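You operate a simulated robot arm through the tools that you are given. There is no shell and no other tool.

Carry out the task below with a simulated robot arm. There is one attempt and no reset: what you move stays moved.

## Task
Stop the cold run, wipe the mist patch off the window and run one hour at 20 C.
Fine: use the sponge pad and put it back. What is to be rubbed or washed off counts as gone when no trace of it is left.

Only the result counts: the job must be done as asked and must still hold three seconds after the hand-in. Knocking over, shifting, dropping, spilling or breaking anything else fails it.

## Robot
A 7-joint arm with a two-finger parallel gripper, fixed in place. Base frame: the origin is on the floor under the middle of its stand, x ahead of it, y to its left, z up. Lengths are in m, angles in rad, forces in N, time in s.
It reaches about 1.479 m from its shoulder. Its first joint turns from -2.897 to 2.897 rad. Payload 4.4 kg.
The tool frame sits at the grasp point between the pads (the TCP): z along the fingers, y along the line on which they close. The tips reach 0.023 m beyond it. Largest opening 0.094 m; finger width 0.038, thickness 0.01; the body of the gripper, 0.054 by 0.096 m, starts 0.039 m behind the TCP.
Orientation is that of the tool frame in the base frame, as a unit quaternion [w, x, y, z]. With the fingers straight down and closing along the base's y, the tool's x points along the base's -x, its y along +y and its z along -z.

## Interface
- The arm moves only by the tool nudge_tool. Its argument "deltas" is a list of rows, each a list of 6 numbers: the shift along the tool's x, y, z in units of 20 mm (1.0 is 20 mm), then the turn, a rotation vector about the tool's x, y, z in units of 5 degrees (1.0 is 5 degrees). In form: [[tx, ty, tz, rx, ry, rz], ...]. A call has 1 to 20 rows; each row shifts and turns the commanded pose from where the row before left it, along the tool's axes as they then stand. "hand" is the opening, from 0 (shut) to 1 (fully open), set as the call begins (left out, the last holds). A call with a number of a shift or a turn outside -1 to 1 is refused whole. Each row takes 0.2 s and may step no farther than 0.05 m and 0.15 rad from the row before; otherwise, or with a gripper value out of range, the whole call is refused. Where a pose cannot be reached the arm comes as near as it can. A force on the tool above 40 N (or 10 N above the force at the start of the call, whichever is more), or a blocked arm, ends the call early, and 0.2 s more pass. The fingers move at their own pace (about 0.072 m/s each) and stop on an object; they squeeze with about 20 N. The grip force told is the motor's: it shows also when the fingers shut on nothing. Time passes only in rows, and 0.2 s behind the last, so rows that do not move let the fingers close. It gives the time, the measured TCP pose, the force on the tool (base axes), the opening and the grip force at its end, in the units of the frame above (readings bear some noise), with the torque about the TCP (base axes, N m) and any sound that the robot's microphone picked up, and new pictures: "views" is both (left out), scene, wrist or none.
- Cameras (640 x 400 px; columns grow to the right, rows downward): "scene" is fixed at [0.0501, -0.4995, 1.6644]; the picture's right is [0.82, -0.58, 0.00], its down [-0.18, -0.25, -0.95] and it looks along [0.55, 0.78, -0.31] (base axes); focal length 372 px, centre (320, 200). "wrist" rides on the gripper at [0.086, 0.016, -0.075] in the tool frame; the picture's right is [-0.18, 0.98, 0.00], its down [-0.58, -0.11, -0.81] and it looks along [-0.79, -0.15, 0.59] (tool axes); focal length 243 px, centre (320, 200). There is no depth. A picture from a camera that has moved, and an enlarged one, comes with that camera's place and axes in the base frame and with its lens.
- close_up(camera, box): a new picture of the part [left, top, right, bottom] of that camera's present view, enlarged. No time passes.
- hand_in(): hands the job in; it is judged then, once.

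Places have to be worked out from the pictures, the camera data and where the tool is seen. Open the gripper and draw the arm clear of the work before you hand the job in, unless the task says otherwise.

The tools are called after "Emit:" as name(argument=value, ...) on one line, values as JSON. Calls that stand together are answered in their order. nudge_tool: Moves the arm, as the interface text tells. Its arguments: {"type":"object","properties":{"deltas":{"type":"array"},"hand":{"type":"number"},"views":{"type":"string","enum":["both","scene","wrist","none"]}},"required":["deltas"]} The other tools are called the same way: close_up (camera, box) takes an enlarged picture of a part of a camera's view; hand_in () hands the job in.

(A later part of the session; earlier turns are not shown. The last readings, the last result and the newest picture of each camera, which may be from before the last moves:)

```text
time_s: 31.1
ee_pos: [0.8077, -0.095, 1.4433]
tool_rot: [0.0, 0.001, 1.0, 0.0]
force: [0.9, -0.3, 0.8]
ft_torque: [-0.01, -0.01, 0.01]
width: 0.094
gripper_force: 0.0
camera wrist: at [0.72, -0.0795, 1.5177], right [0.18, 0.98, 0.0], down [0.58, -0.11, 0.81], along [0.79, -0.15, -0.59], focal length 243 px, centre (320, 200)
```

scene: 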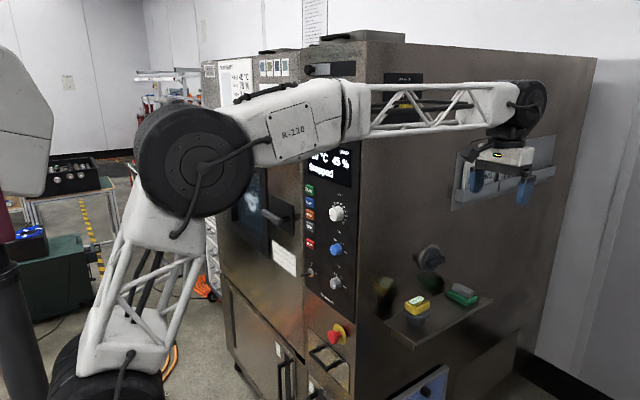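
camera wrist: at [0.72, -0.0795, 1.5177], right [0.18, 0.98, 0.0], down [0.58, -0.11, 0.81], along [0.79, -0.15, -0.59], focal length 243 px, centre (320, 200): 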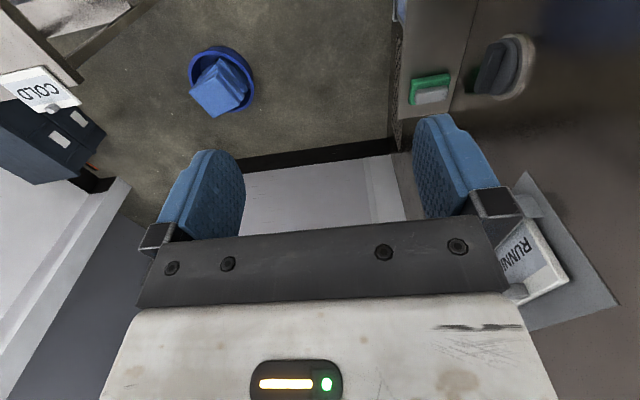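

The pad and the port plug are in view. I'll zoom in on them to get precise positions.

Emit:
close_up(camera="wrist", box=[380, 0, 560, 120])

Emit:
close_up(camera="scene", box=[440, 275, 490, 315])

```text
3.33 times, centred on (470, 60) of wrist
camera zoom: at [0.72, -0.0795, 1.5177], right [0.18, 0.98, 0.0], down [0.58, -0.11, 0.81], along [0.79, -0.15, -0.59], focal length 809 px, centre (-180, 667)
```

zoom: 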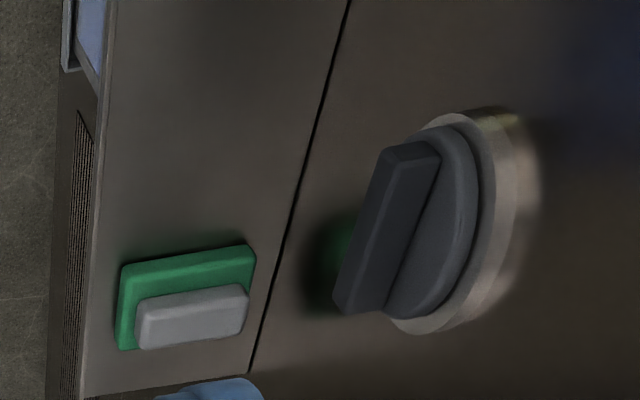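

```text
10.00 times, centred on (465, 295) of scene
camera zoom: at [0.0501, -0.4995, 1.6644], right [0.82, -0.58, 0.0], down [-0.18, -0.25, -0.95], along [0.55, 0.78, -0.31], focal length 3722 px, centre (-1130, -750)
```

zoom: 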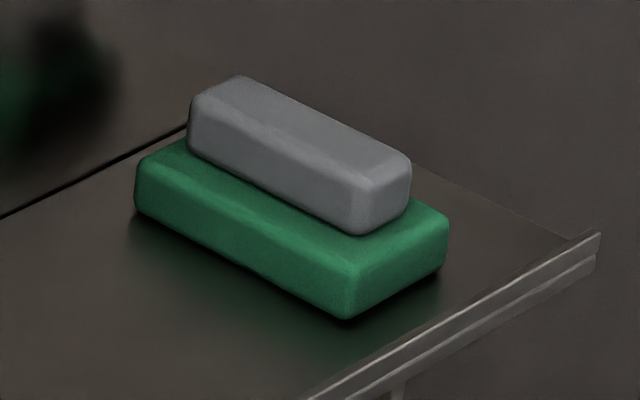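

The handle's top centre triangulates to (1.06, 0.110, 1.007), with the shelf top at about 0.963, the pad about 0.08×0.053 aligned to the axes, and the wall at y≈0.178. I'll roll the tool so the fingers close along x, and tilt 20° to keep the wrist away from the wall and plug.

Emit:
nudge_tool(deltas=[[0, 0, 0, 0, 0, -1], [0, 0, 0, 0, 0, -1], [0, 0, 0, 0, 0, -1], [0, 0, 0, 0, 0, -1], [0, 0, 0, 0, 0, -1], [0, 0, 0, 0, 0, -1], [0, 0, 0, 0, 0, -1], [0, 0, 0, 0, 0, -1], [0, 0, 0, 0, 0, -1], [0, 0, 0, 0, 0, -1], [0, 0, 0, 0, 0, -1], [0, 0, 0, 0, 0, -1], [0, 0, 0, 0, 0, -1], [0, 0, 0, 0, 0, -1], [0, 0, 0, 0, 0, -1], [0, 0, 0, 0, 0, -1], [0, 0, 0, 0, 0, -1], [0, 0, 0, 0, 0, -1]], views="none")

Emit:
nudge_tool(deltas=[[0, 0, 0, 0, -1, 0], [0, 0, 0, 0, -1, 0], [0, 0, 0, 0, -1, 0], [0, 0, 0, 0, -1, 0], [0, 0, 0, 0, 0, 0]])

```text
time_s: 34.9
ee_pos: [0.8067, -0.0936, 1.4436]
tool_rot: [0.0, 0.708, -0.706, 0.0]
force: [0.6, 0.0, 0.1]
ft_torque: [0.01, 0.0, 0.01]
width: 0.0939
gripper_force: 0.1
```

```text
time_s: 36.1
ee_pos: [0.8072, -0.0941, 1.4443]
tool_rot: [-0.122, 0.697, -0.696, -0.123]
force: [0.3, -0.6, -0.1]
ft_torque: [0.02, 0.01, -0.02]
width: 0.094
gripper_force: 0.0
camera wrist: at [0.7891, -0.2019, 1.4853], right [-0.98, 0.17, 0.06], down [0.11, 0.27, 0.96], along [0.15, 0.95, -0.28], focal length 243 px, centre (320, 200)
```

scene: 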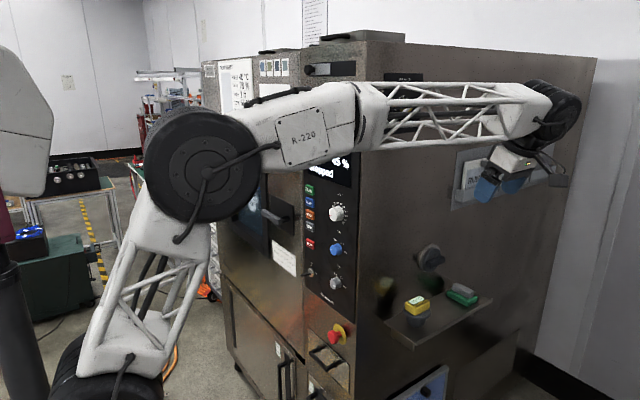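
wrist: 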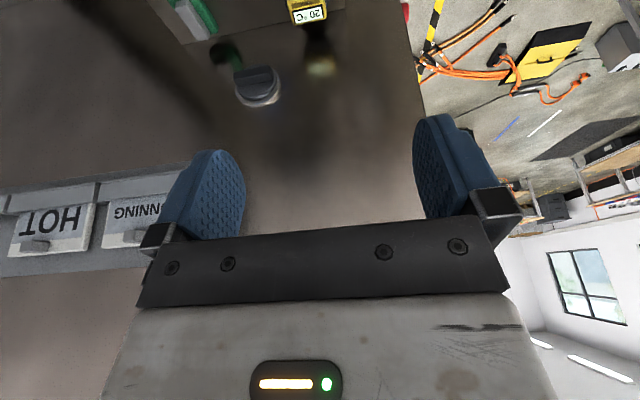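

The orientation is as planned. Next I'll move to x≈1.06 while lowering to z≈1.2, still at y≈-0.09, away from the wall.

Emit:
nudge_tool(deltas=[[0.342, -1, 0.94, 0, 0, 0], [0.342, -1, 0.94, 0, 0, 0], [0.342, -1, 0.94, 0, 0, 0], [0.342, -1, 0.94, 0, 0, 0], [0.342, -1, 0.94, 0, 0, 0], [0.342, -1, 0.94, 0, 0, 0], [0.342, -1, 0.94, 0, 0, 0], [0.342, -1, 0.94, 0, 0, 0], [0.342, -1, 0.94, 0, 0, 0], [0.342, -1, 0.94, 0, 0, 0], [0.342, -1, 0.94, 0, 0, 0], [0.342, -1, 0.94, 0, 0, 0], [0, -0.65, 0, 0, 0, 0]])

```text
time_s: 38.9
ee_pos: [1.0598, -0.093, 1.2051]
tool_rot: [-0.123, 0.697, -0.696, -0.124]
force: [-0.5, -0.4, 1.5]
ft_torque: [0.01, -0.01, 0.0]
width: 0.0942
gripper_force: 0.1
camera wrist: at [1.0425, -0.2006, 1.2459], right [-0.98, 0.17, 0.06], down [0.11, 0.27, 0.96], along [0.15, 0.95, -0.29], focal length 243 px, centre (320, 200)
```

scene: 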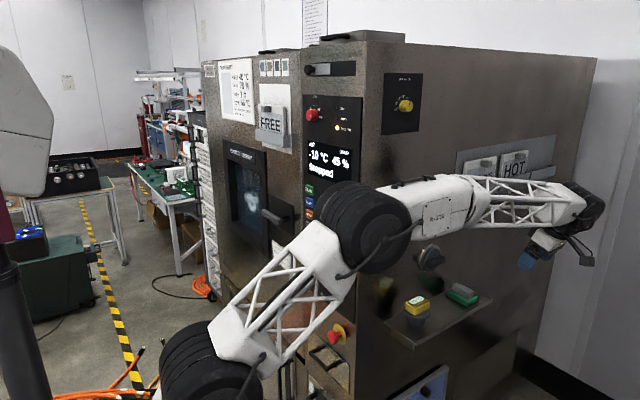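
wrist: 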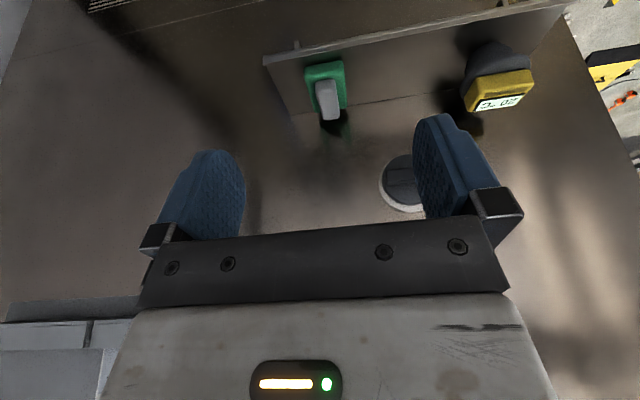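

The pad lies just ahead and below. I'll zoom in to refine its x and z relative to the tool.

Emit:
close_up(camera="wrist", box=[250, 30, 410, 150])

```text
3.33 times, centred on (330, 90) of wrist
camera zoom: at [1.0425, -0.2006, 1.2459], right [-0.98, 0.17, 0.06], down [0.11, 0.27, 0.96], along [0.15, 0.95, -0.29], focal length 809 px, centre (287, 567)
```

zoom: 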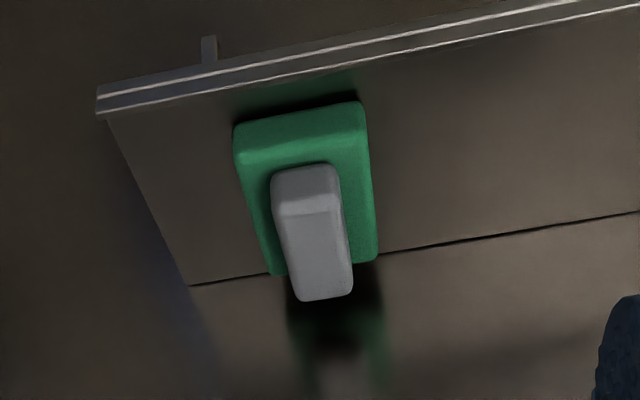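

The handle spans y≈0.08–0.14 at x≈1.065. I'll move in over it (y≈0.108) while lowering to z≈1.10 and take another look.

Emit:
nudge_tool(deltas=[[-0.94, -0.25, 0.342, 0, 0, 0], [-0.94, 0, 0.342, 0, 0, 0], [-0.94, 0, 0.342, 0, 0, 0], [-0.94, 0, 0.342, 0, 0, 0], [-0.94, 0, 0.342, 0, 0, 0], [-0.94, 0, 0.342, 0, 0, 0], [-0.94, 0, 0.342, 0, 0, 0], [-0.94, 0, 0.342, 0, 0, 0], [-0.94, 0, 0.342, 0, 0, 0], [-0.94, 0, 0.342, 0, 0, 0], [0.342, 0, 0.94, 0, 0, 0], [0.342, 0, 0.94, 0, 0, 0], [0.342, 0, 0.94, 0, 0, 0], [0.342, 0, 0.94, 0, 0, 0], [0.342, 0, 0.94, 0, 0, 0]])

```text
time_s: 42.1
ee_pos: [1.0628, 0.1037, 1.1034]
tool_rot: [0.123, -0.696, 0.697, 0.122]
force: [0.6, -0.7, -0.3]
ft_torque: [0.02, 0.0, 0.03]
width: 0.094
gripper_force: 0.0
camera wrist: at [1.0457, -0.0024, 1.1454], right [-0.98, 0.17, 0.06], down [0.11, 0.27, 0.96], along [0.15, 0.95, -0.29], focal length 243 px, centre (320, 200)
```

scene: 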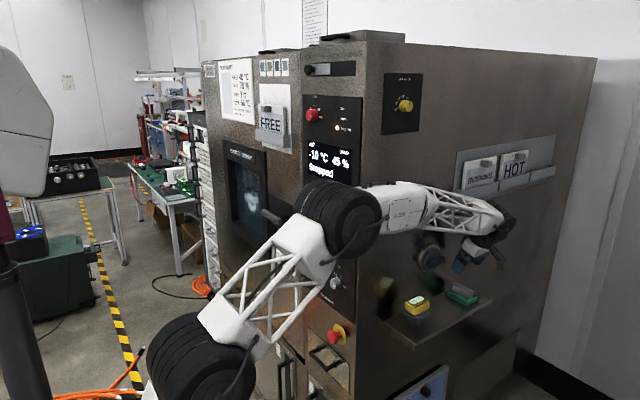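
wrist: 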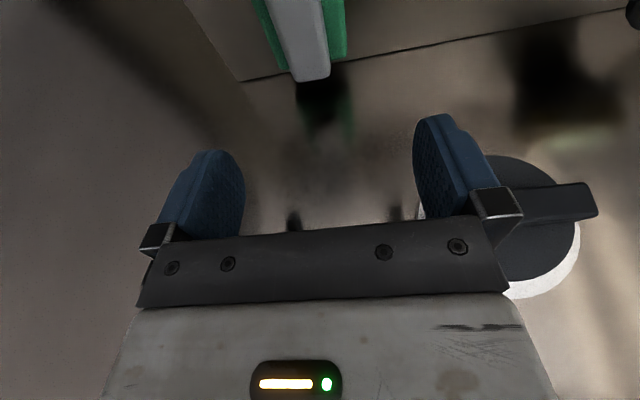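

The handle axis is at x≈1.067, with its centre at y≈0.112. I'll correct by a few millimetres and descend to z≈1.023.

Emit:
nudge_tool(deltas=[[0.15, -0.2, 1, 0, 0, 0], [0.342, 0, 0.94, 0, 0, 0], [0.342, 0, 0.94, 0, 0, 0], [0.342, 0, 0.94, 0, 0, 0]])

Emit:
close_up(camera="scene", box=[390, 180, 550, 320])

```text
time_s: 43.1
ee_pos: [1.0667, 0.1109, 1.0244]
tool_rot: [-0.122, 0.696, -0.696, -0.123]
force: [0.5, -0.4, 0.3]
ft_torque: [-0.01, 0.03, 0.01]
width: 0.0939
gripper_force: 0.1
camera wrist: at [1.0488, 0.0041, 1.0653], right [-0.98, 0.17, 0.06], down [0.11, 0.27, 0.96], along [0.15, 0.95, -0.29], focal length 243 px, centre (320, 200)
```

scene: 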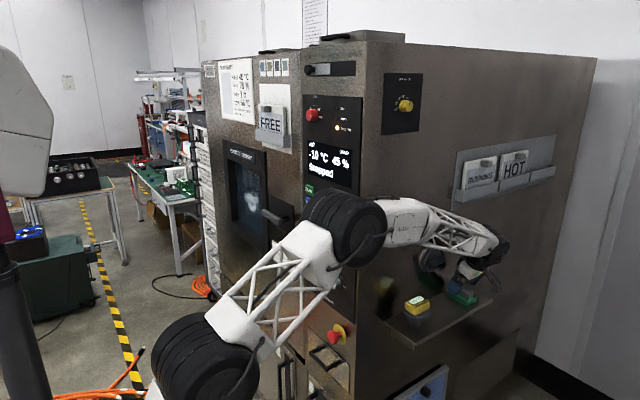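
wrist: 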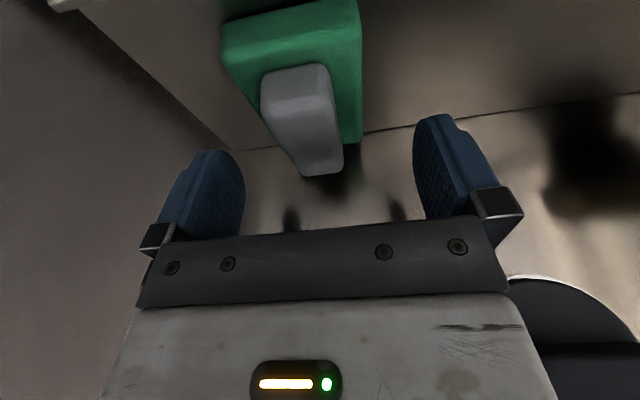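

```text
2.86 times, centred on (470, 250) of scene
camera zoom: at [0.0501, -0.4995, 1.6644], right [0.82, -0.58, 0.0], down [-0.18, -0.25, -0.95], along [0.55, 0.78, -0.31], focal length 1063 px, centre (-109, 57)
```

zoom: 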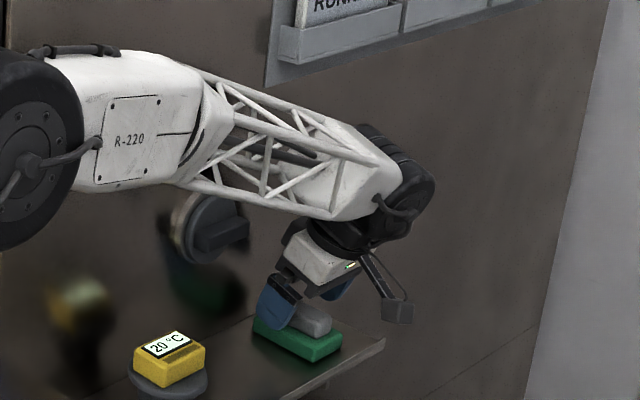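

Fingers straddle the handle, and the forearm clears the plug. I'll descend another 12 mm in small steps, watching the force.

Emit:
nudge_tool(deltas=[[0.103, 0, 0.282, 0, 0, 0], [0.103, 0, 0.282, 0, 0, 0], [0, 0, 0, 0, 0, 0]])

Emit:
close_up(camera="scene", box=[440, 250, 500, 320])

```text
time_s: 43.9
ee_pos: [1.0667, 0.1086, 1.0122]
tool_rot: [0.123, -0.696, 0.697, 0.123]
force: [-0.3, -0.3, -0.2]
ft_torque: [0.02, -0.04, 0.01]
width: 0.094
gripper_force: 0.0
camera wrist: at [1.0494, 0.0017, 1.0536], right [-0.98, 0.17, 0.06], down [0.11, 0.27, 0.96], along [0.15, 0.95, -0.29], focal length 243 px, centre (320, 200)
```

scene: 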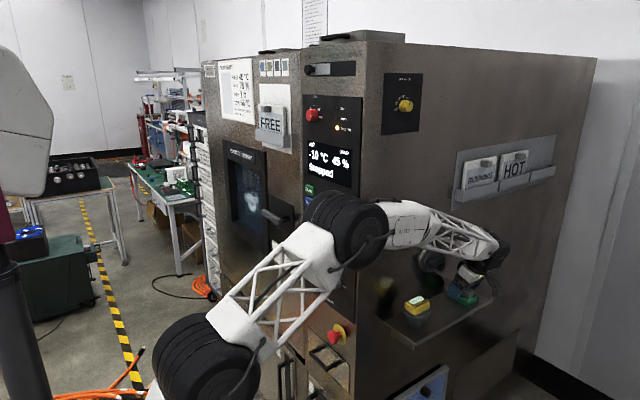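
wrist: 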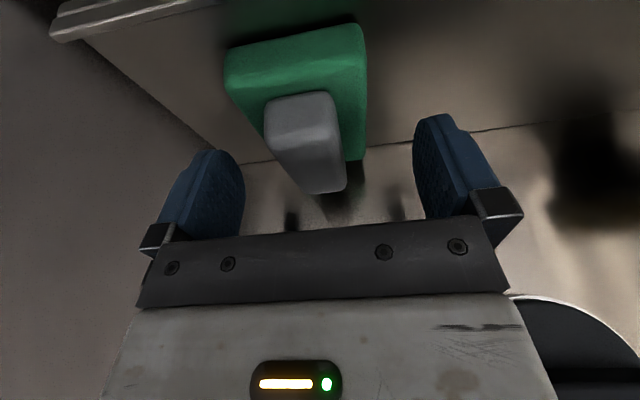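

```text
5.71 times, centred on (470, 285) of scene
camera zoom: at [0.0501, -0.4995, 1.6644], right [0.82, -0.58, 0.0], down [-0.18, -0.25, -0.95], along [0.55, 0.78, -0.31], focal length 2127 px, centre (-537, -286)
```

zoom: 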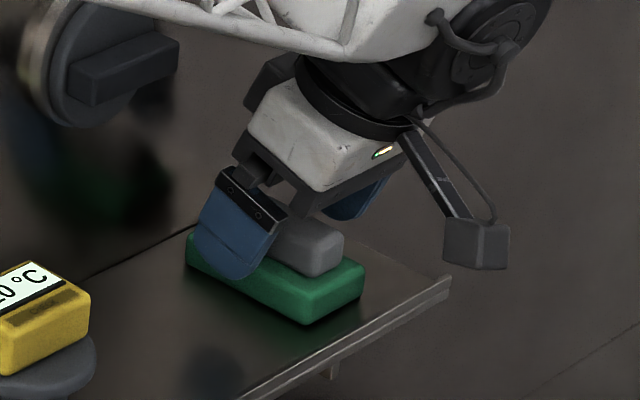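

Fingertips sit just above the green base on either side of the grey handle, with no force. Closing on the handle.

Emit:
nudge_tool(deltas=[[0, 0, 0, 0, 0, 0], [0, 0, 0, 0, 0, 0], [0, 0, 0, 0, 0, 0], [0, 0, 0, 0, 0, 0], [0, 0, 0, 0, 0, 0]], hand=0)

Emit:
close_up(camera="scene", box=[440, 250, 500, 320])

Emit:
close_up(camera="wrist", box=[200, 0, 440, 240])

```text
time_s: 45.1
ee_pos: [1.067, 0.1082, 1.0125]
tool_rot: [-0.123, 0.696, -0.696, -0.123]
force: [-1.1, 0.4, 1.0]
ft_torque: [0.03, 0.05, 0.0]
width: 0.0296
gripper_force: 19.8
camera wrist: at [1.0494, 0.0017, 1.0538], right [-0.98, 0.17, 0.06], down [0.11, 0.27, 0.96], along [0.15, 0.95, -0.29], focal length 243 px, centre (320, 200)
```

scene: 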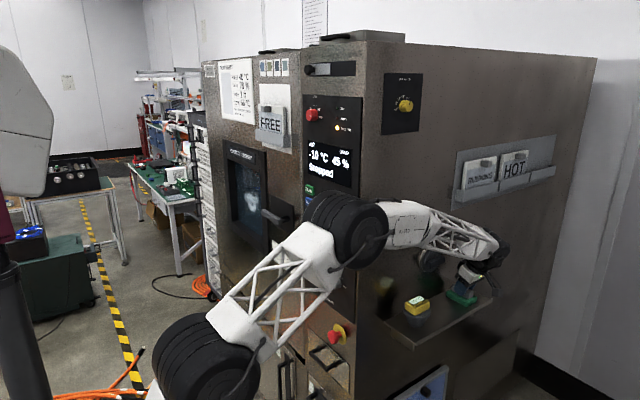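
wrist: 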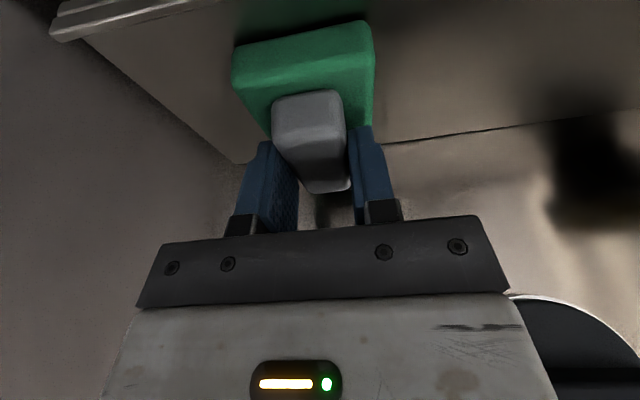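

```text
5.71 times, centred on (470, 285) of scene
camera zoom: at [0.0501, -0.4995, 1.6644], right [0.82, -0.58, 0.0], down [-0.18, -0.25, -0.95], along [0.55, 0.78, -0.31], focal length 2127 px, centre (-537, -286)
```

zoom: 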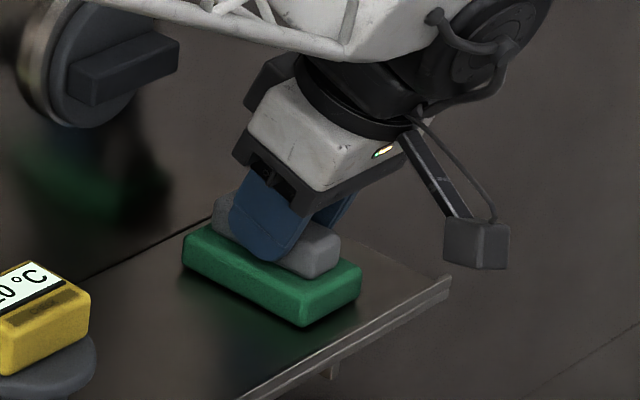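

```text
1.67 times, centred on (320, 120) of wrist
camera zoom: at [1.0494, 0.0017, 1.0538], right [-0.98, 0.17, 0.06], down [0.11, 0.27, 0.96], along [0.15, 0.95, -0.29], focal length 404 px, centre (320, 333)
```

zoom: 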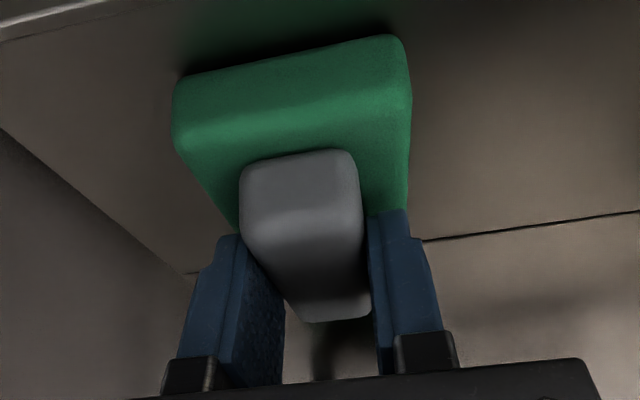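

Gripped: 0.0296 m width at 20 N. I'll lift straight up 10 cm, then move out from the wall.

Emit:
nudge_tool(deltas=[[-0.171, 0, -0.47, 0, 0, 0], [-0.342, 0, -0.94, 0, 0, 0], [-0.342, 0, -0.94, 0, 0, 0], [-0.342, 0, -0.94, 0, 0, 0], [-0.342, 0, -0.94, 0, 0, 0], [-0.342, 0, -0.94, 0, 0, 0], [0.94, 0, -0.342, 0, 0, 0], [0.94, 0, -0.342, 0, 0, 0], [0.94, 0, -0.342, 0, 0, 0], [0.94, 0, -0.342, 0, 0, 0], [0.94, 0, -0.342, 0, 0, 0], [0.94, 0, -0.342, 0, 0, 0], [0.94, 0, -0.342, 0, 0, 0], [0.94, 0, -0.342, 0, 0, 0], [0.94, 0, -0.342, 0, 0, 0], [0.94, 0, -0.342, 0, 0, 0]])

```text
time_s: 48.5
ee_pos: [1.0681, -0.0901, 1.1223]
tool_rot: [0.124, -0.696, 0.696, 0.123]
force: [0.4, 0.7, -0.8]
ft_torque: [-0.03, -0.02, 0.05]
width: 0.0297
gripper_force: 20.5
camera wrist: at [1.0508, -0.1971, 1.1641], right [-0.98, 0.17, 0.06], down [0.11, 0.27, 0.96], along [0.15, 0.95, -0.29], focal length 243 px, centre (320, 200)
```

scene: 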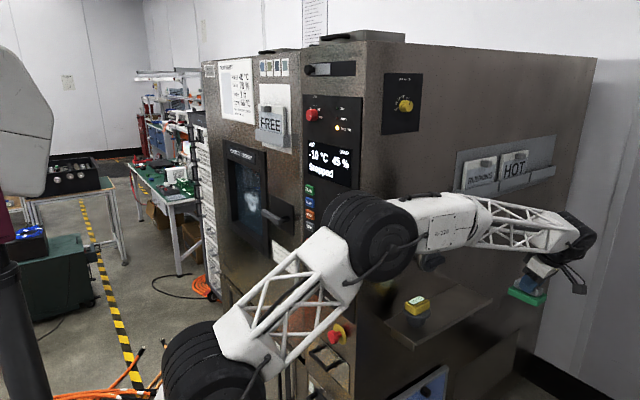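
wrist: 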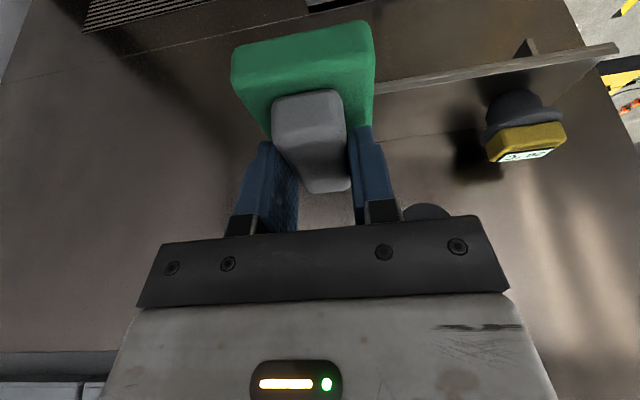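

The pad is held firmly. I'll rise and retreat along x back to the open area in front of the robot.

Emit:
nudge_tool(deltas=[[-0.342, 1, -0.94, 0, 0, 0], [-0.342, 1, -0.94, 0, 0, 0], [-0.342, 1, -0.94, 0, 0, 0], [-0.342, 1, -0.94, 0, 0, 0], [-0.342, 1, -0.94, 0, 0, 0], [-0.342, 1, -0.94, 0, 0, 0], [-0.342, 1, -0.94, 0, 0, 0], [-0.342, 1, -0.94, 0, 0, 0], [-0.342, 1, -0.94, 0, 0, 0], [-0.342, 1, -0.94, 0, 0, 0], [-0.342, 1, -0.94, 0, 0, 0], [-0.342, 1, -0.94, 0, 0, 0], [-0.342, 1, -0.94, 0, 0, 0], [-0.342, 1, -0.94, 0, 0, 0], [-0.342, 1, -0.94, 0, 0, 0], [0, 1, 0, 0, 0, 0], [0, 1, 0, 0, 0, 0], [0, 1, 0, 0, 0, 0], [0, 1, 0, 0, 0, 0], [0, 1, 0, 0, 0, 0]], views="scene")

Emit:
nudge_tool(deltas=[[0, 1, 0, 0, 0, 0], [0, 1, 0, 0, 0, 0], [0, 1, 0, 0, 0, 0], [0, 1, 0, 0, 0, 0], [0, 1, 0, 0, 0, 0], [0, 1, 0, 0, 0, 0], [0, 1, 0, 0, 0, 0], [0, 1, 0, 0, 0, 0], [0, 1, 0, 0, 0, 0], [0, 1, 0, 0, 0, 0], [0, 1, 0, 0, 0, 0], [0, 1, 0, 0, 0, 0], [0, 1, 0, 0, 0, 0]])

```text
time_s: 52.7
ee_pos: [0.6674, -0.0898, 1.4242]
tool_rot: [-0.122, 0.697, -0.696, -0.123]
force: [-0.1, -0.4, -0.7]
ft_torque: [-0.01, 0.01, 0.02]
width: 0.0296
gripper_force: 19.9
```

scene: 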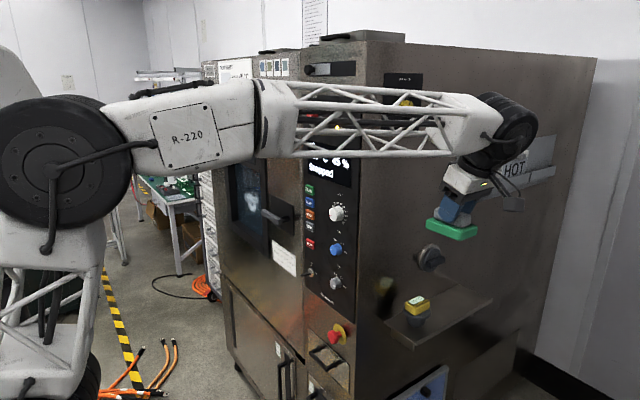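

```text
time_s: 55.5
ee_pos: [0.4058, -0.0886, 1.4219]
tool_rot: [-0.123, 0.697, -0.696, -0.122]
force: [0.3, -0.1, -0.6]
ft_torque: [-0.03, 0.0, -0.02]
width: 0.0297
gripper_force: 20.5
camera wrist: at [0.3894, -0.1963, 1.4636], right [-0.98, 0.17, 0.06], down [0.11, 0.27, 0.96], along [0.15, 0.95, -0.29], focal length 243 px, centre (320, 200)
```

scene: 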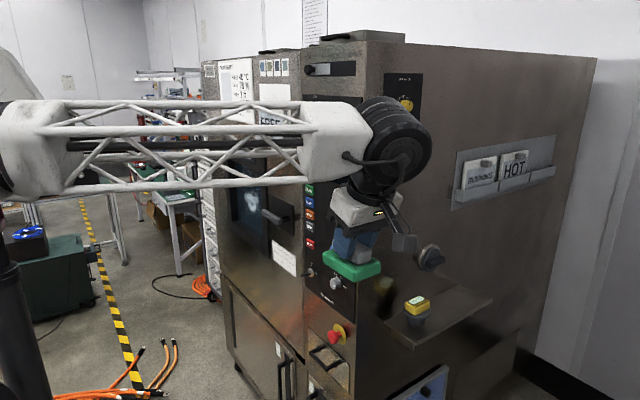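
wrist: 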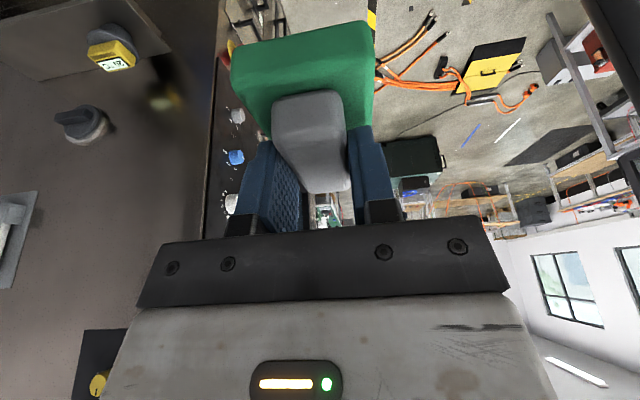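

Now I'll swing left along y while rotating about base y by -90°, so the pad face turns from facing down to facing the cabinet front (+x). x stays at about 0.41, well clear of it.

Emit:
nudge_tool(deltas=[[-0.94, 0, 0.342, 0.94, 0, -0.342], [-0.94, 0, 0.342, 0.94, 0, -0.342], [-0.94, 0, 0.342, 0.94, 0, -0.342], [-0.94, 0, 0.342, 0.94, 0, -0.342], [-0.94, 0, 0.342, 0.94, 0, -0.342], [-0.94, 0, 0.342, 0.94, 0, -0.342], [-0.94, 0, 0.342, 0.94, 0, -0.342], [-0.94, 0, 0.342, 0.94, 0, -0.342], [-0.94, 0, 0.342, 0.94, 0, -0.342]])

```text
time_s: 57.5
ee_pos: [0.4079, 0.0892, 1.4218]
tool_rot: [-0.381, 0.689, -0.597, 0.154]
force: [0.5, 0.4, -0.9]
ft_torque: [0.0, 0.0, 0.01]
width: 0.0295
gripper_force: 20.2
camera wrist: at [0.3656, -0.0173, 1.4405], right [-0.74, 0.17, -0.65], down [-0.6, 0.27, 0.75], along [0.31, 0.95, -0.1], focal length 243 px, centre (320, 200)
```

scene: 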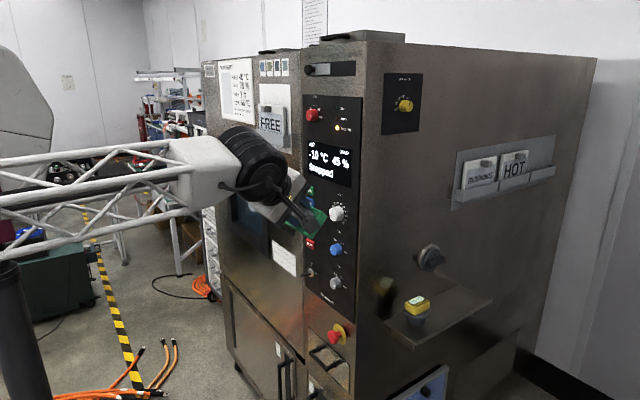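
wrist: 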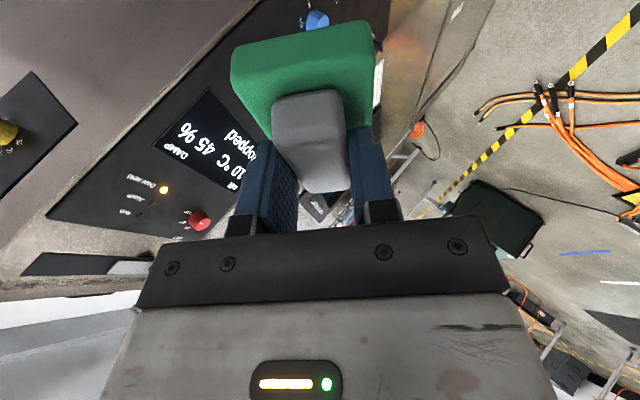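

That worked; I'll finish the rotation and keep moving left.

Emit:
nudge_tool(deltas=[[-0.94, 0, 0.342, 0.94, 0, -0.342], [-0.94, 0, 0.342, 0.94, 0, -0.342], [-0.94, 0, 0.342, 0.94, 0, -0.342], [-0.94, 0, 0.342, 0.94, 0, -0.342], [-0.94, 0, 0.342, 0.94, 0, -0.342], [-0.94, 0, 0.342, 0.94, 0, -0.342], [-0.94, 0, 0.342, 0.94, 0, -0.342], [-0.94, 0, 0.342, 0.94, 0, -0.342], [-0.94, 0, 0.342, 0.94, 0, -0.342], [-0.94, 0, 0.342, 0, 0, 0], [-0.94, 0, 0.342, 0, 0, 0], [-0.94, 0, 0.342, 0, 0, 0], [-0.94, 0, 0.342, 0, 0, 0], [-0.94, 0, 0.342, 0, 0, 0], [-0.94, 0, 0.342, 0, 0, 0], [-0.94, 0, 0.342, 0, 0, 0], [-0.94, 0, 0.342, 0, 0, 0], [-0.94, 0, 0.342, 0, 0, 0], [-0.94, 0, 0.342, 0, 0, 0], [-0.94, 0, 0.342, 0, 0, 0]])

```text
time_s: 61.7
ee_pos: [0.4061, 0.4884, 1.4228]
tool_rot: [-0.579, 0.579, -0.406, 0.406]
force: [-0.3, 0.4, -0.1]
ft_torque: [-0.02, 0.04, -0.05]
width: 0.0296
gripper_force: 19.6
camera wrist: at [0.3642, 0.3813, 1.4071], right [-0.06, 0.17, -0.98], down [-0.96, 0.27, 0.11], along [0.29, 0.95, 0.15], focal length 243 px, centre (320, 200)
```

scene: 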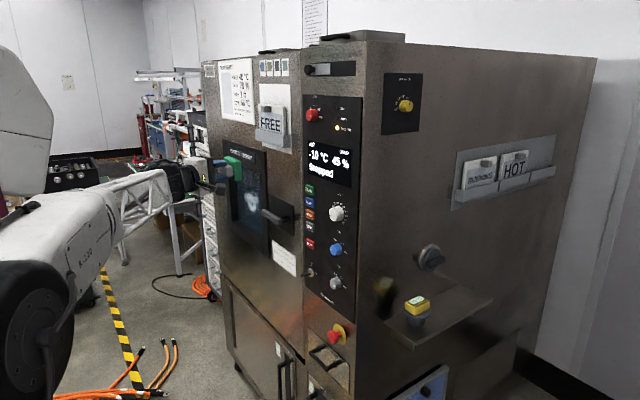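
wrist: 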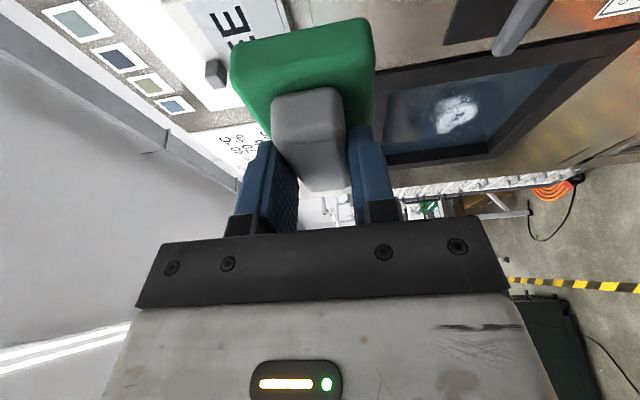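

The pad face now faces the window. I'll zoom to re-measure the mist patch from this new angle.

Emit:
close_up(camera="wrist", box=[370, 20, 640, 190])

Emit:
close_up(camera="scene", box=[225, 170, 285, 230])

```text
2.35 times, centred on (505, 105) of wrist
camera zoom: at [0.3642, 0.3813, 1.4071], right [-0.06, 0.17, -0.98], down [-0.96, 0.27, 0.11], along [0.29, 0.95, 0.15], focal length 571 px, centre (-115, 424)
```

zoom: 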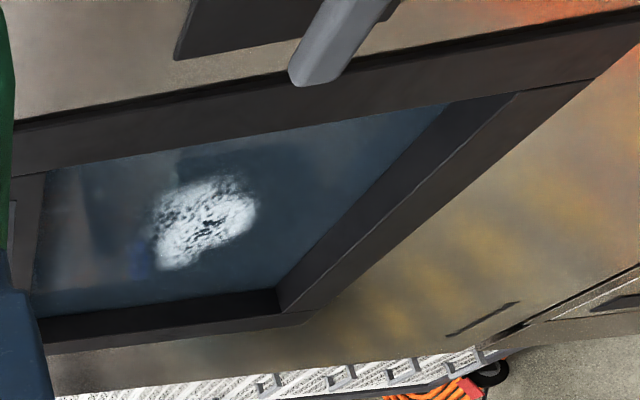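

```text
6.67 times, centred on (255, 200) of scene
camera zoom: at [0.0501, -0.4995, 1.6644], right [0.82, -0.58, 0.0], down [-0.18, -0.25, -0.95], along [0.55, 0.78, -0.31], focal length 2481 px, centre (753, 200)
```

zoom: 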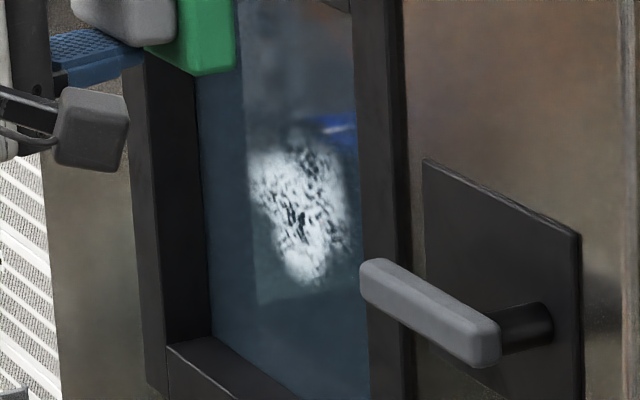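

The patch lies at y≈0.835–0.987, z≈1.112–1.201 on the glass at x≈0.686, the same from both views, so it is on the outer surface. I'll move to a standoff in front of its centre.

Emit:
nudge_tool(deltas=[[-0.94, 1, 0.342, 0, 0, 0], [-0.94, 1, 0.342, 0, 0, 0], [-0.94, 1, 0.342, 0, 0, 0], [-0.94, 1, 0.342, 0, 0, 0], [-0.94, 1, 0.342, 0, 0, 0], [-0.94, 1, 0.342, 0, 0, 0], [-0.94, 1, 0.342, 0, 0, 0], [-0.94, 1, 0.342, 0, 0, 0], [-0.94, 1, 0.342, 0, 0, 0], [-0.94, 1, 0.342, 0, 0, 0], [-0.94, 1, 0.342, 0, 0, 0], [-0.94, 1, 0.342, 0, 0, 0], [-0.94, 1, 0.342, 0, 0, 0], [-0.94, 0.3, 0.342, 0, 0, 0], [-0.94, 0, 0.342, 0, 0, 0], [-0.94, 0, 0.342, 0, 0, 0], [-0.94, 0, 0.342, 0, 0, 0], [-0.94, 0, 0.342, 0, 0, 0], [-0.94, 0, 0.342, 0, 0, 0], [-0.94, 0, 0.342, 0, 0, 0]])

```text
time_s: 65.9
ee_pos: [0.405, 0.8886, 1.1561]
tool_rot: [0.58, -0.579, 0.405, -0.406]
force: [0.3, -0.2, -1.0]
ft_torque: [-0.01, 0.01, -0.02]
width: 0.0295
gripper_force: 19.9
camera wrist: at [0.3632, 0.7811, 1.141], right [-0.06, 0.17, -0.98], down [-0.96, 0.27, 0.11], along [0.28, 0.95, 0.15], focal length 243 px, centre (320, 200)
```

scene: 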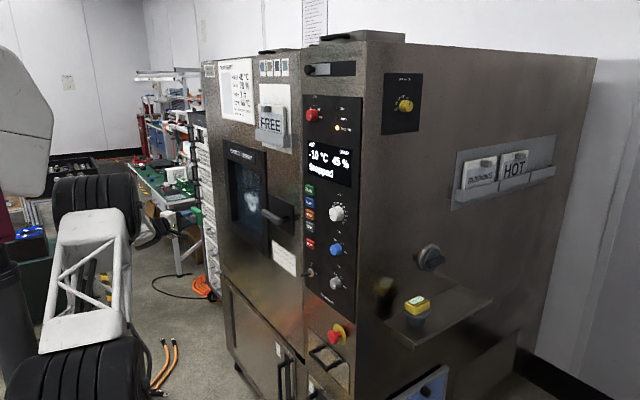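
wrist: 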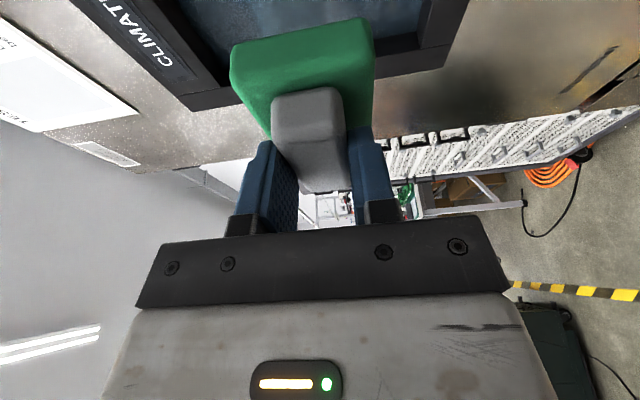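

At the standoff. I'll advance toward the glass to about 5 cm short of contact, centring on y≈0.91.

Emit:
nudge_tool(deltas=[[-0.52, 0, 0.19, 0, 0, 0], [-0.52, 0, 0.19, 0, 0, 0], [0.342, 0, 0.94, 0, 0, 0], [0.342, 0, 0.94, 0, 0, 0], [0.342, 0, 0.94, 0, 0, 0], [0.342, 0, 0.94, 0, 0, 0], [0.342, 0, 0.94, 0, 0, 0], [0.342, 0, 0.94, 0, 0, 0], [0.342, 0, 0.94, 0, 0, 0], [0.342, 0, 0.94, 0, 0, 0], [0.342, 0, 0.94, 0, 0, 0]])

Emit:
close_up(camera="scene", box=[205, 130, 315, 270])

```text
time_s: 68.3
ee_pos: [0.5875, 0.9104, 1.1572]
tool_rot: [-0.579, 0.58, -0.405, 0.406]
force: [0.5, 0.5, -0.3]
ft_torque: [-0.01, 0.03, 0.0]
width: 0.0296
gripper_force: 20.1
camera wrist: at [0.5454, 0.8033, 1.1413], right [-0.06, 0.17, -0.98], down [-0.96, 0.27, 0.11], along [0.28, 0.95, 0.15], focal length 243 px, centre (320, 200)
```

scene: 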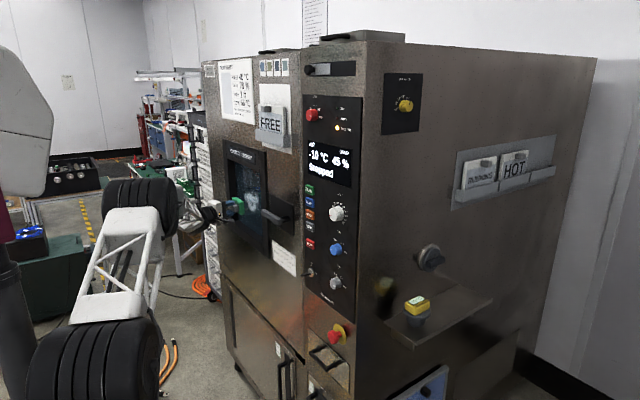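
wrist: 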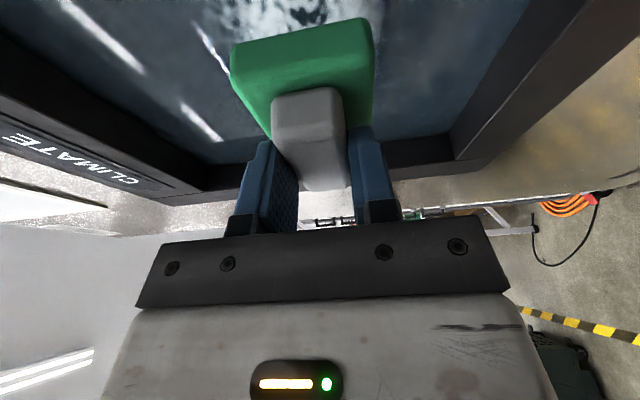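

```text
2.86 times, centred on (260, 200) of scene
camera zoom: at [0.0501, -0.4995, 1.6644], right [0.82, -0.58, 0.0], down [-0.18, -0.25, -0.95], along [0.55, 0.78, -0.31], focal length 1063 px, centre (491, 200)
```

zoom: 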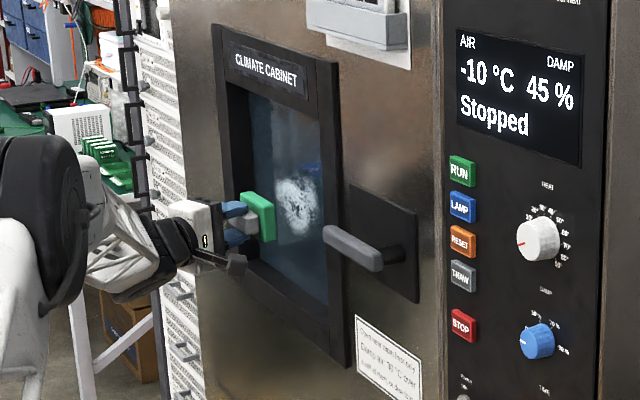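

Clear view; the pad lines up with the patch. I'll approach to just short of the expected contact (TCP x≈0.636).

Emit:
nudge_tool(deltas=[[0.342, 0, 0.94, 0, 0, 0], [0.342, 0, 0.94, 0, 0, 0], [0.051, 0, 0.141, 0, 0, 0], [0.051, 0, 0.141, 0, 0, 0]])

```text
time_s: 69.3
ee_pos: [0.6329, 0.9123, 1.1558]
tool_rot: [0.579, -0.579, 0.405, -0.406]
force: [0.3, 0.0, -0.5]
ft_torque: [-0.02, -0.01, 0.0]
width: 0.0295
gripper_force: 19.7
camera wrist: at [0.5906, 0.8047, 1.1409], right [-0.06, 0.17, -0.98], down [-0.96, 0.27, 0.11], along [0.28, 0.95, 0.15], focal length 243 px, centre (320, 200)
```

scene: 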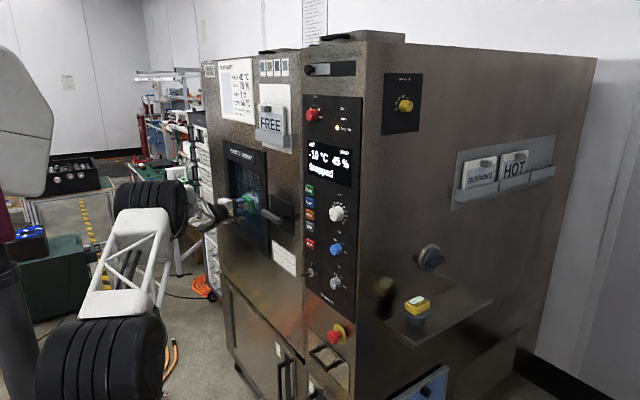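
wrist: 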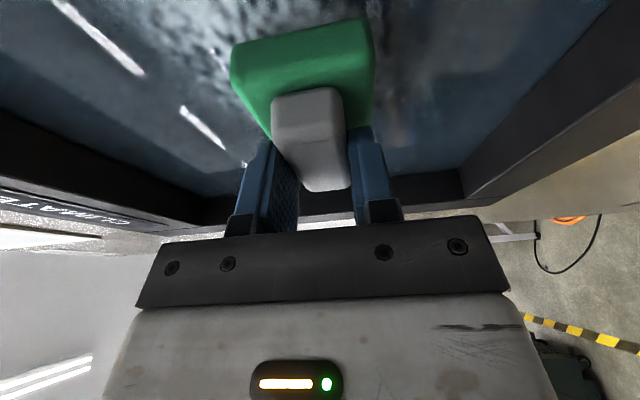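

No contact yet (force about 0). I'll creep in by 2 mm steps.

Emit:
nudge_tool(deltas=[[0.034, 0, 0.094, 0, 0, 0], [0.034, 0, 0.094, 0, 0, 0]], views="none")

Emit:
nudge_tool(deltas=[[0.034, 0, 0.094, 0, 0, 0]], views="none")

Emit:
nudge_tool(deltas=[[0.034, 0, 0.094, 0, 0, 0]], views="wrist")

```text
time_s: 69.9
ee_pos: [0.6352, 0.9121, 1.1565]
tool_rot: [-0.579, 0.579, -0.405, 0.406]
force: [-9.7, -2.4, -1.6]
ft_torque: [0.0, -0.05, 0.37]
width: 0.0296
gripper_force: 19.7
```

```text
time_s: 70.3
ee_pos: [0.6376, 0.9128, 1.1558]
tool_rot: [0.58, -0.58, 0.405, -0.405]
force: [-16.9, 5.3, -2.9]
ft_torque: [0.01, 0.07, 0.08]
width: 0.0299
gripper_force: 19.3
```

```text
time_s: 70.8
ee_pos: [0.6376, 0.9132, 1.1555]
tool_rot: [0.58, -0.579, 0.405, -0.405]
force: [-9.1, -0.5, 0.2]
ft_torque: [0.0, -0.11, -0.22]
width: 0.0298
gripper_force: 19.3
stopped in row 1: the force on the tool passed its limit at 42 N (the readings are from after the stop); the commanded pose is now the measured one
camera wrist: at [0.5968, 0.805, 1.1407], right [-0.06, 0.17, -0.98], down [-0.96, 0.27, 0.11], along [0.28, 0.95, 0.15], focal length 243 px, centre (320, 200)
```

wrist: 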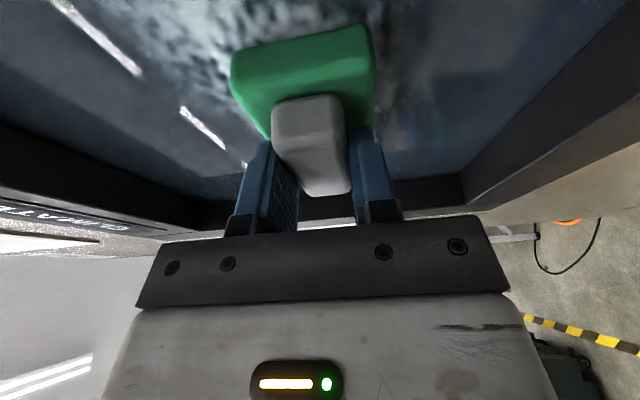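

Contact was made at TCP x≈0.637 with about 9 N of press. I'll do a first horizontal stroke across the patch at this height.

Emit:
nudge_tool(deltas=[[-0.94, 0, 0.342, 0, 0, 0], [-0.94, 0, 0.342, 0, 0, 0], [-0.94, 0, 0.342, 0, 0, 0], [-0.47, 0, 0.171, 0, 0, 0], [0.94, 0, -0.342, 0, 0, 0], [0.94, 0, -0.342, 0, 0, 0], [0.94, 0, -0.342, 0, 0, 0], [0.94, 0, -0.342, 0, 0, 0], [0.94, 0, -0.342, 0, 0, 0], [0.94, 0, -0.342, 0, 0, 0], [0.94, 0, -0.342, 0, 0, 0]])

Emit:
close_up(camera="scene", box=[215, 130, 295, 250])

```text
time_s: 72.7
ee_pos: [0.6375, 0.8944, 1.1553]
tool_rot: [0.58, -0.58, 0.404, -0.405]
force: [-11.4, 2.5, 0.4]
ft_torque: [-0.03, -0.03, -0.31]
width: 0.0296
gripper_force: 19.6
stopped in row 9: the force on the tool passed its limit at 43 N (the readings are from after the stop); the commanded pose is now the measured one
camera wrist: at [0.5971, 0.7862, 1.1404], right [-0.06, 0.17, -0.98], down [-0.96, 0.27, 0.11], along [0.28, 0.95, 0.15], focal length 243 px, centre (320, 200)
```

scene: 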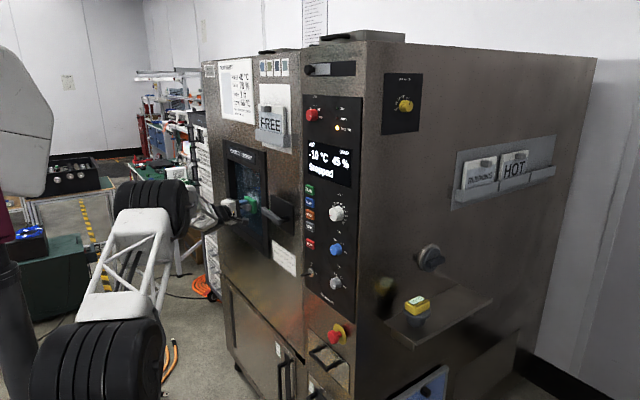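
wrist: 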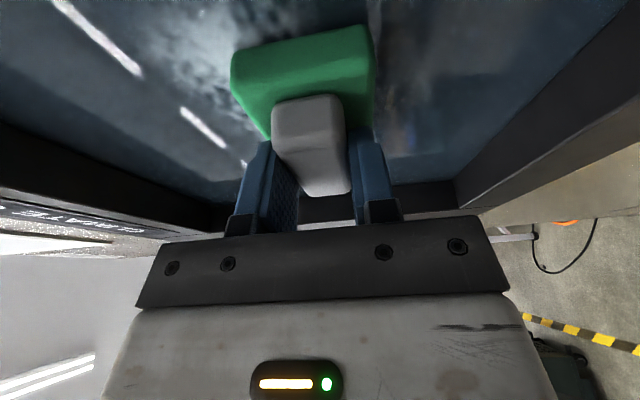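

```text
3.33 times, centred on (255, 190) of scene
camera zoom: at [0.0501, -0.4995, 1.6644], right [0.82, -0.58, 0.0], down [-0.18, -0.25, -0.95], along [0.55, 0.78, -0.31], focal length 1241 px, centre (537, 233)
```

zoom: 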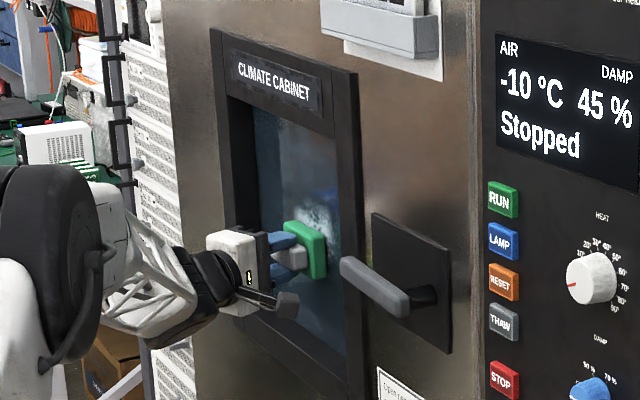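

The stroke clears mist, but the press was a bit hard. I'll ease off about 1 mm and continue toward low y at half speed.

Emit:
nudge_tool(deltas=[[-0.017, 0, -0.047, 0, 0, 0], [0.47, 0, -0.171, 0, 0, 0], [0.47, 0, -0.171, 0, 0, 0], [0.47, 0, -0.171, 0, 0, 0], [0.47, 0, -0.171, 0, 0, 0], [0.47, 0, -0.171, 0, 0, 0]], views="wrist")

```text
time_s: 74.1
ee_pos: [0.6388, 0.8446, 1.155]
tool_rot: [-0.58, 0.58, -0.404, 0.405]
force: [-28.6, 10.5, 0.2]
ft_torque: [-0.07, 0.01, -0.28]
width: 0.0298
gripper_force: 19.8
camera wrist: at [0.5972, 0.7374, 1.1395], right [-0.06, 0.17, -0.98], down [-0.96, 0.27, 0.11], along [0.28, 0.95, 0.15], focal length 243 px, centre (320, 200)
```

wrist: 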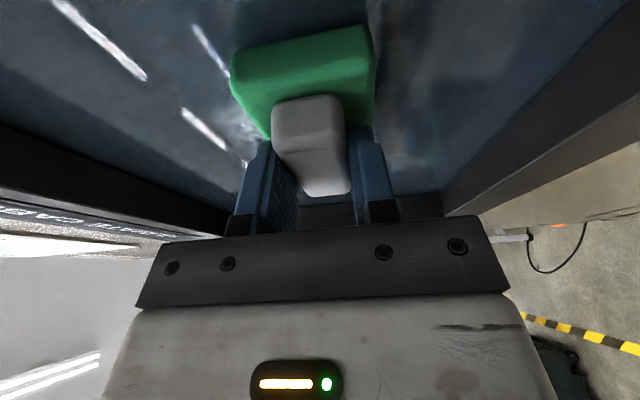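

Pressing about 28 N now because of a slight drift. I'll ease off 1 mm, step up 3 cm and stroke back across the upper band.

Emit:
nudge_tool(deltas=[[-0.017, 0, -0.047, 0, 0, 0], [0, -0.75, 0, 0, 0, 0], [0, -0.75, 0, 0, 0, 0], [-0.469, 0, 0.173, 0, 0, 0], [-0.469, 0, 0.173, 0, 0, 0], [-0.469, 0, 0.173, 0, 0, 0], [-0.469, 0, 0.173, 0, 0, 0], [-0.469, 0, 0.173, 0, 0, 0], [-0.469, 0, 0.173, 0, 0, 0], [-0.469, 0, 0.173, 0, 0, 0], [-0.469, 0, 0.173, 0, 0, 0]], views="wrist")

```text
time_s: 76.5
ee_pos: [0.6365, 0.9237, 1.185]
tool_rot: [-0.578, 0.581, -0.405, 0.405]
force: [0.0, 0.1, -0.8]
ft_torque: [0.02, 0.02, 0.03]
width: 0.0293
gripper_force: 19.7
camera wrist: at [0.595, 0.8158, 1.1698], right [-0.06, 0.17, -0.98], down [-0.96, 0.27, 0.11], along [0.28, 0.95, 0.15], focal length 243 px, centre (320, 200)
```

wrist: 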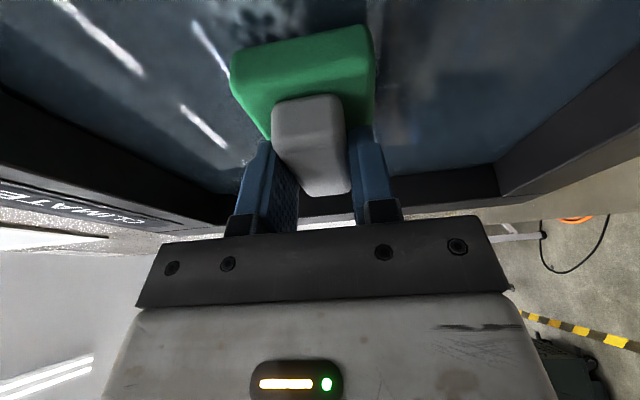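

Contact was lost (force 0). I'll press in again by about 1 mm and check.

Emit:
nudge_tool(deltas=[[0.017, 0, 0.047, 0, 0, 0]], views="none")

```text
time_s: 76.9
ee_pos: [0.6377, 0.923, 1.1847]
tool_rot: [-0.578, 0.58, -0.405, 0.405]
force: [0.0, 0.4, -0.6]
ft_torque: [0.01, 0.02, 0.0]
width: 0.0296
gripper_force: 20.0
```

Emit:
nudge_tool(deltas=[[0.009, 0, 0.024, 0, 0, 0]], views="none")

Emit:
nudge_tool(deltas=[[0.009, 0, 0.024, 0, 0, 0]], views="none")

```text
time_s: 77.3
ee_pos: [0.6385, 0.923, 1.1851]
tool_rot: [-0.579, 0.58, -0.404, 0.406]
force: [-15.3, -3.1, -1.1]
ft_torque: [0.01, 0.0, -0.72]
width: 0.0297
gripper_force: 19.9
```

```text
time_s: 77.7
ee_pos: [0.6393, 0.9242, 1.1851]
tool_rot: [-0.58, 0.58, -0.404, 0.405]
force: [-26.2, -6.6, -2.8]
ft_torque: [0.0, 0.02, -0.63]
width: 0.0297
gripper_force: 19.8
```

The torque shows only the pad's low-y edge is pressing, so the pad is slightly skewed. I'll rotate a small step about the vertical to even it out.

Emit:
nudge_tool(deltas=[[-0.009, 0, -0.024, 0, 0.2, 0]], views="none")

Emit:
nudge_tool(deltas=[[0, 0, 0, 0, 0.2, 0]], views="none")

```text
time_s: 78.1
ee_pos: [0.6385, 0.9227, 1.1852]
tool_rot: [0.576, -0.576, 0.409, -0.41]
force: [-15.1, 6.2, -0.8]
ft_torque: [-0.02, 0.03, 0.54]
width: 0.0296
gripper_force: 20.3
```

```text
time_s: 78.5
ee_pos: [0.64, 0.9227, 1.1862]
tool_rot: [-0.572, 0.573, -0.415, 0.415]
force: [-20.5, 4.1, -2.7]
ft_torque: [0.01, 0.07, 0.36]
width: 0.0295
gripper_force: 20.3
```

Emit:
nudge_tool(deltas=[[0, 0, 0, 0, -0.2, 0]], views="none")

```text
time_s: 78.9
ee_pos: [0.6386, 0.9237, 1.1853]
tool_rot: [-0.575, 0.577, -0.409, 0.41]
force: [-30.3, -4.2, -0.6]
ft_torque: [-0.03, -0.03, -0.87]
width: 0.0297
gripper_force: 20.1
```

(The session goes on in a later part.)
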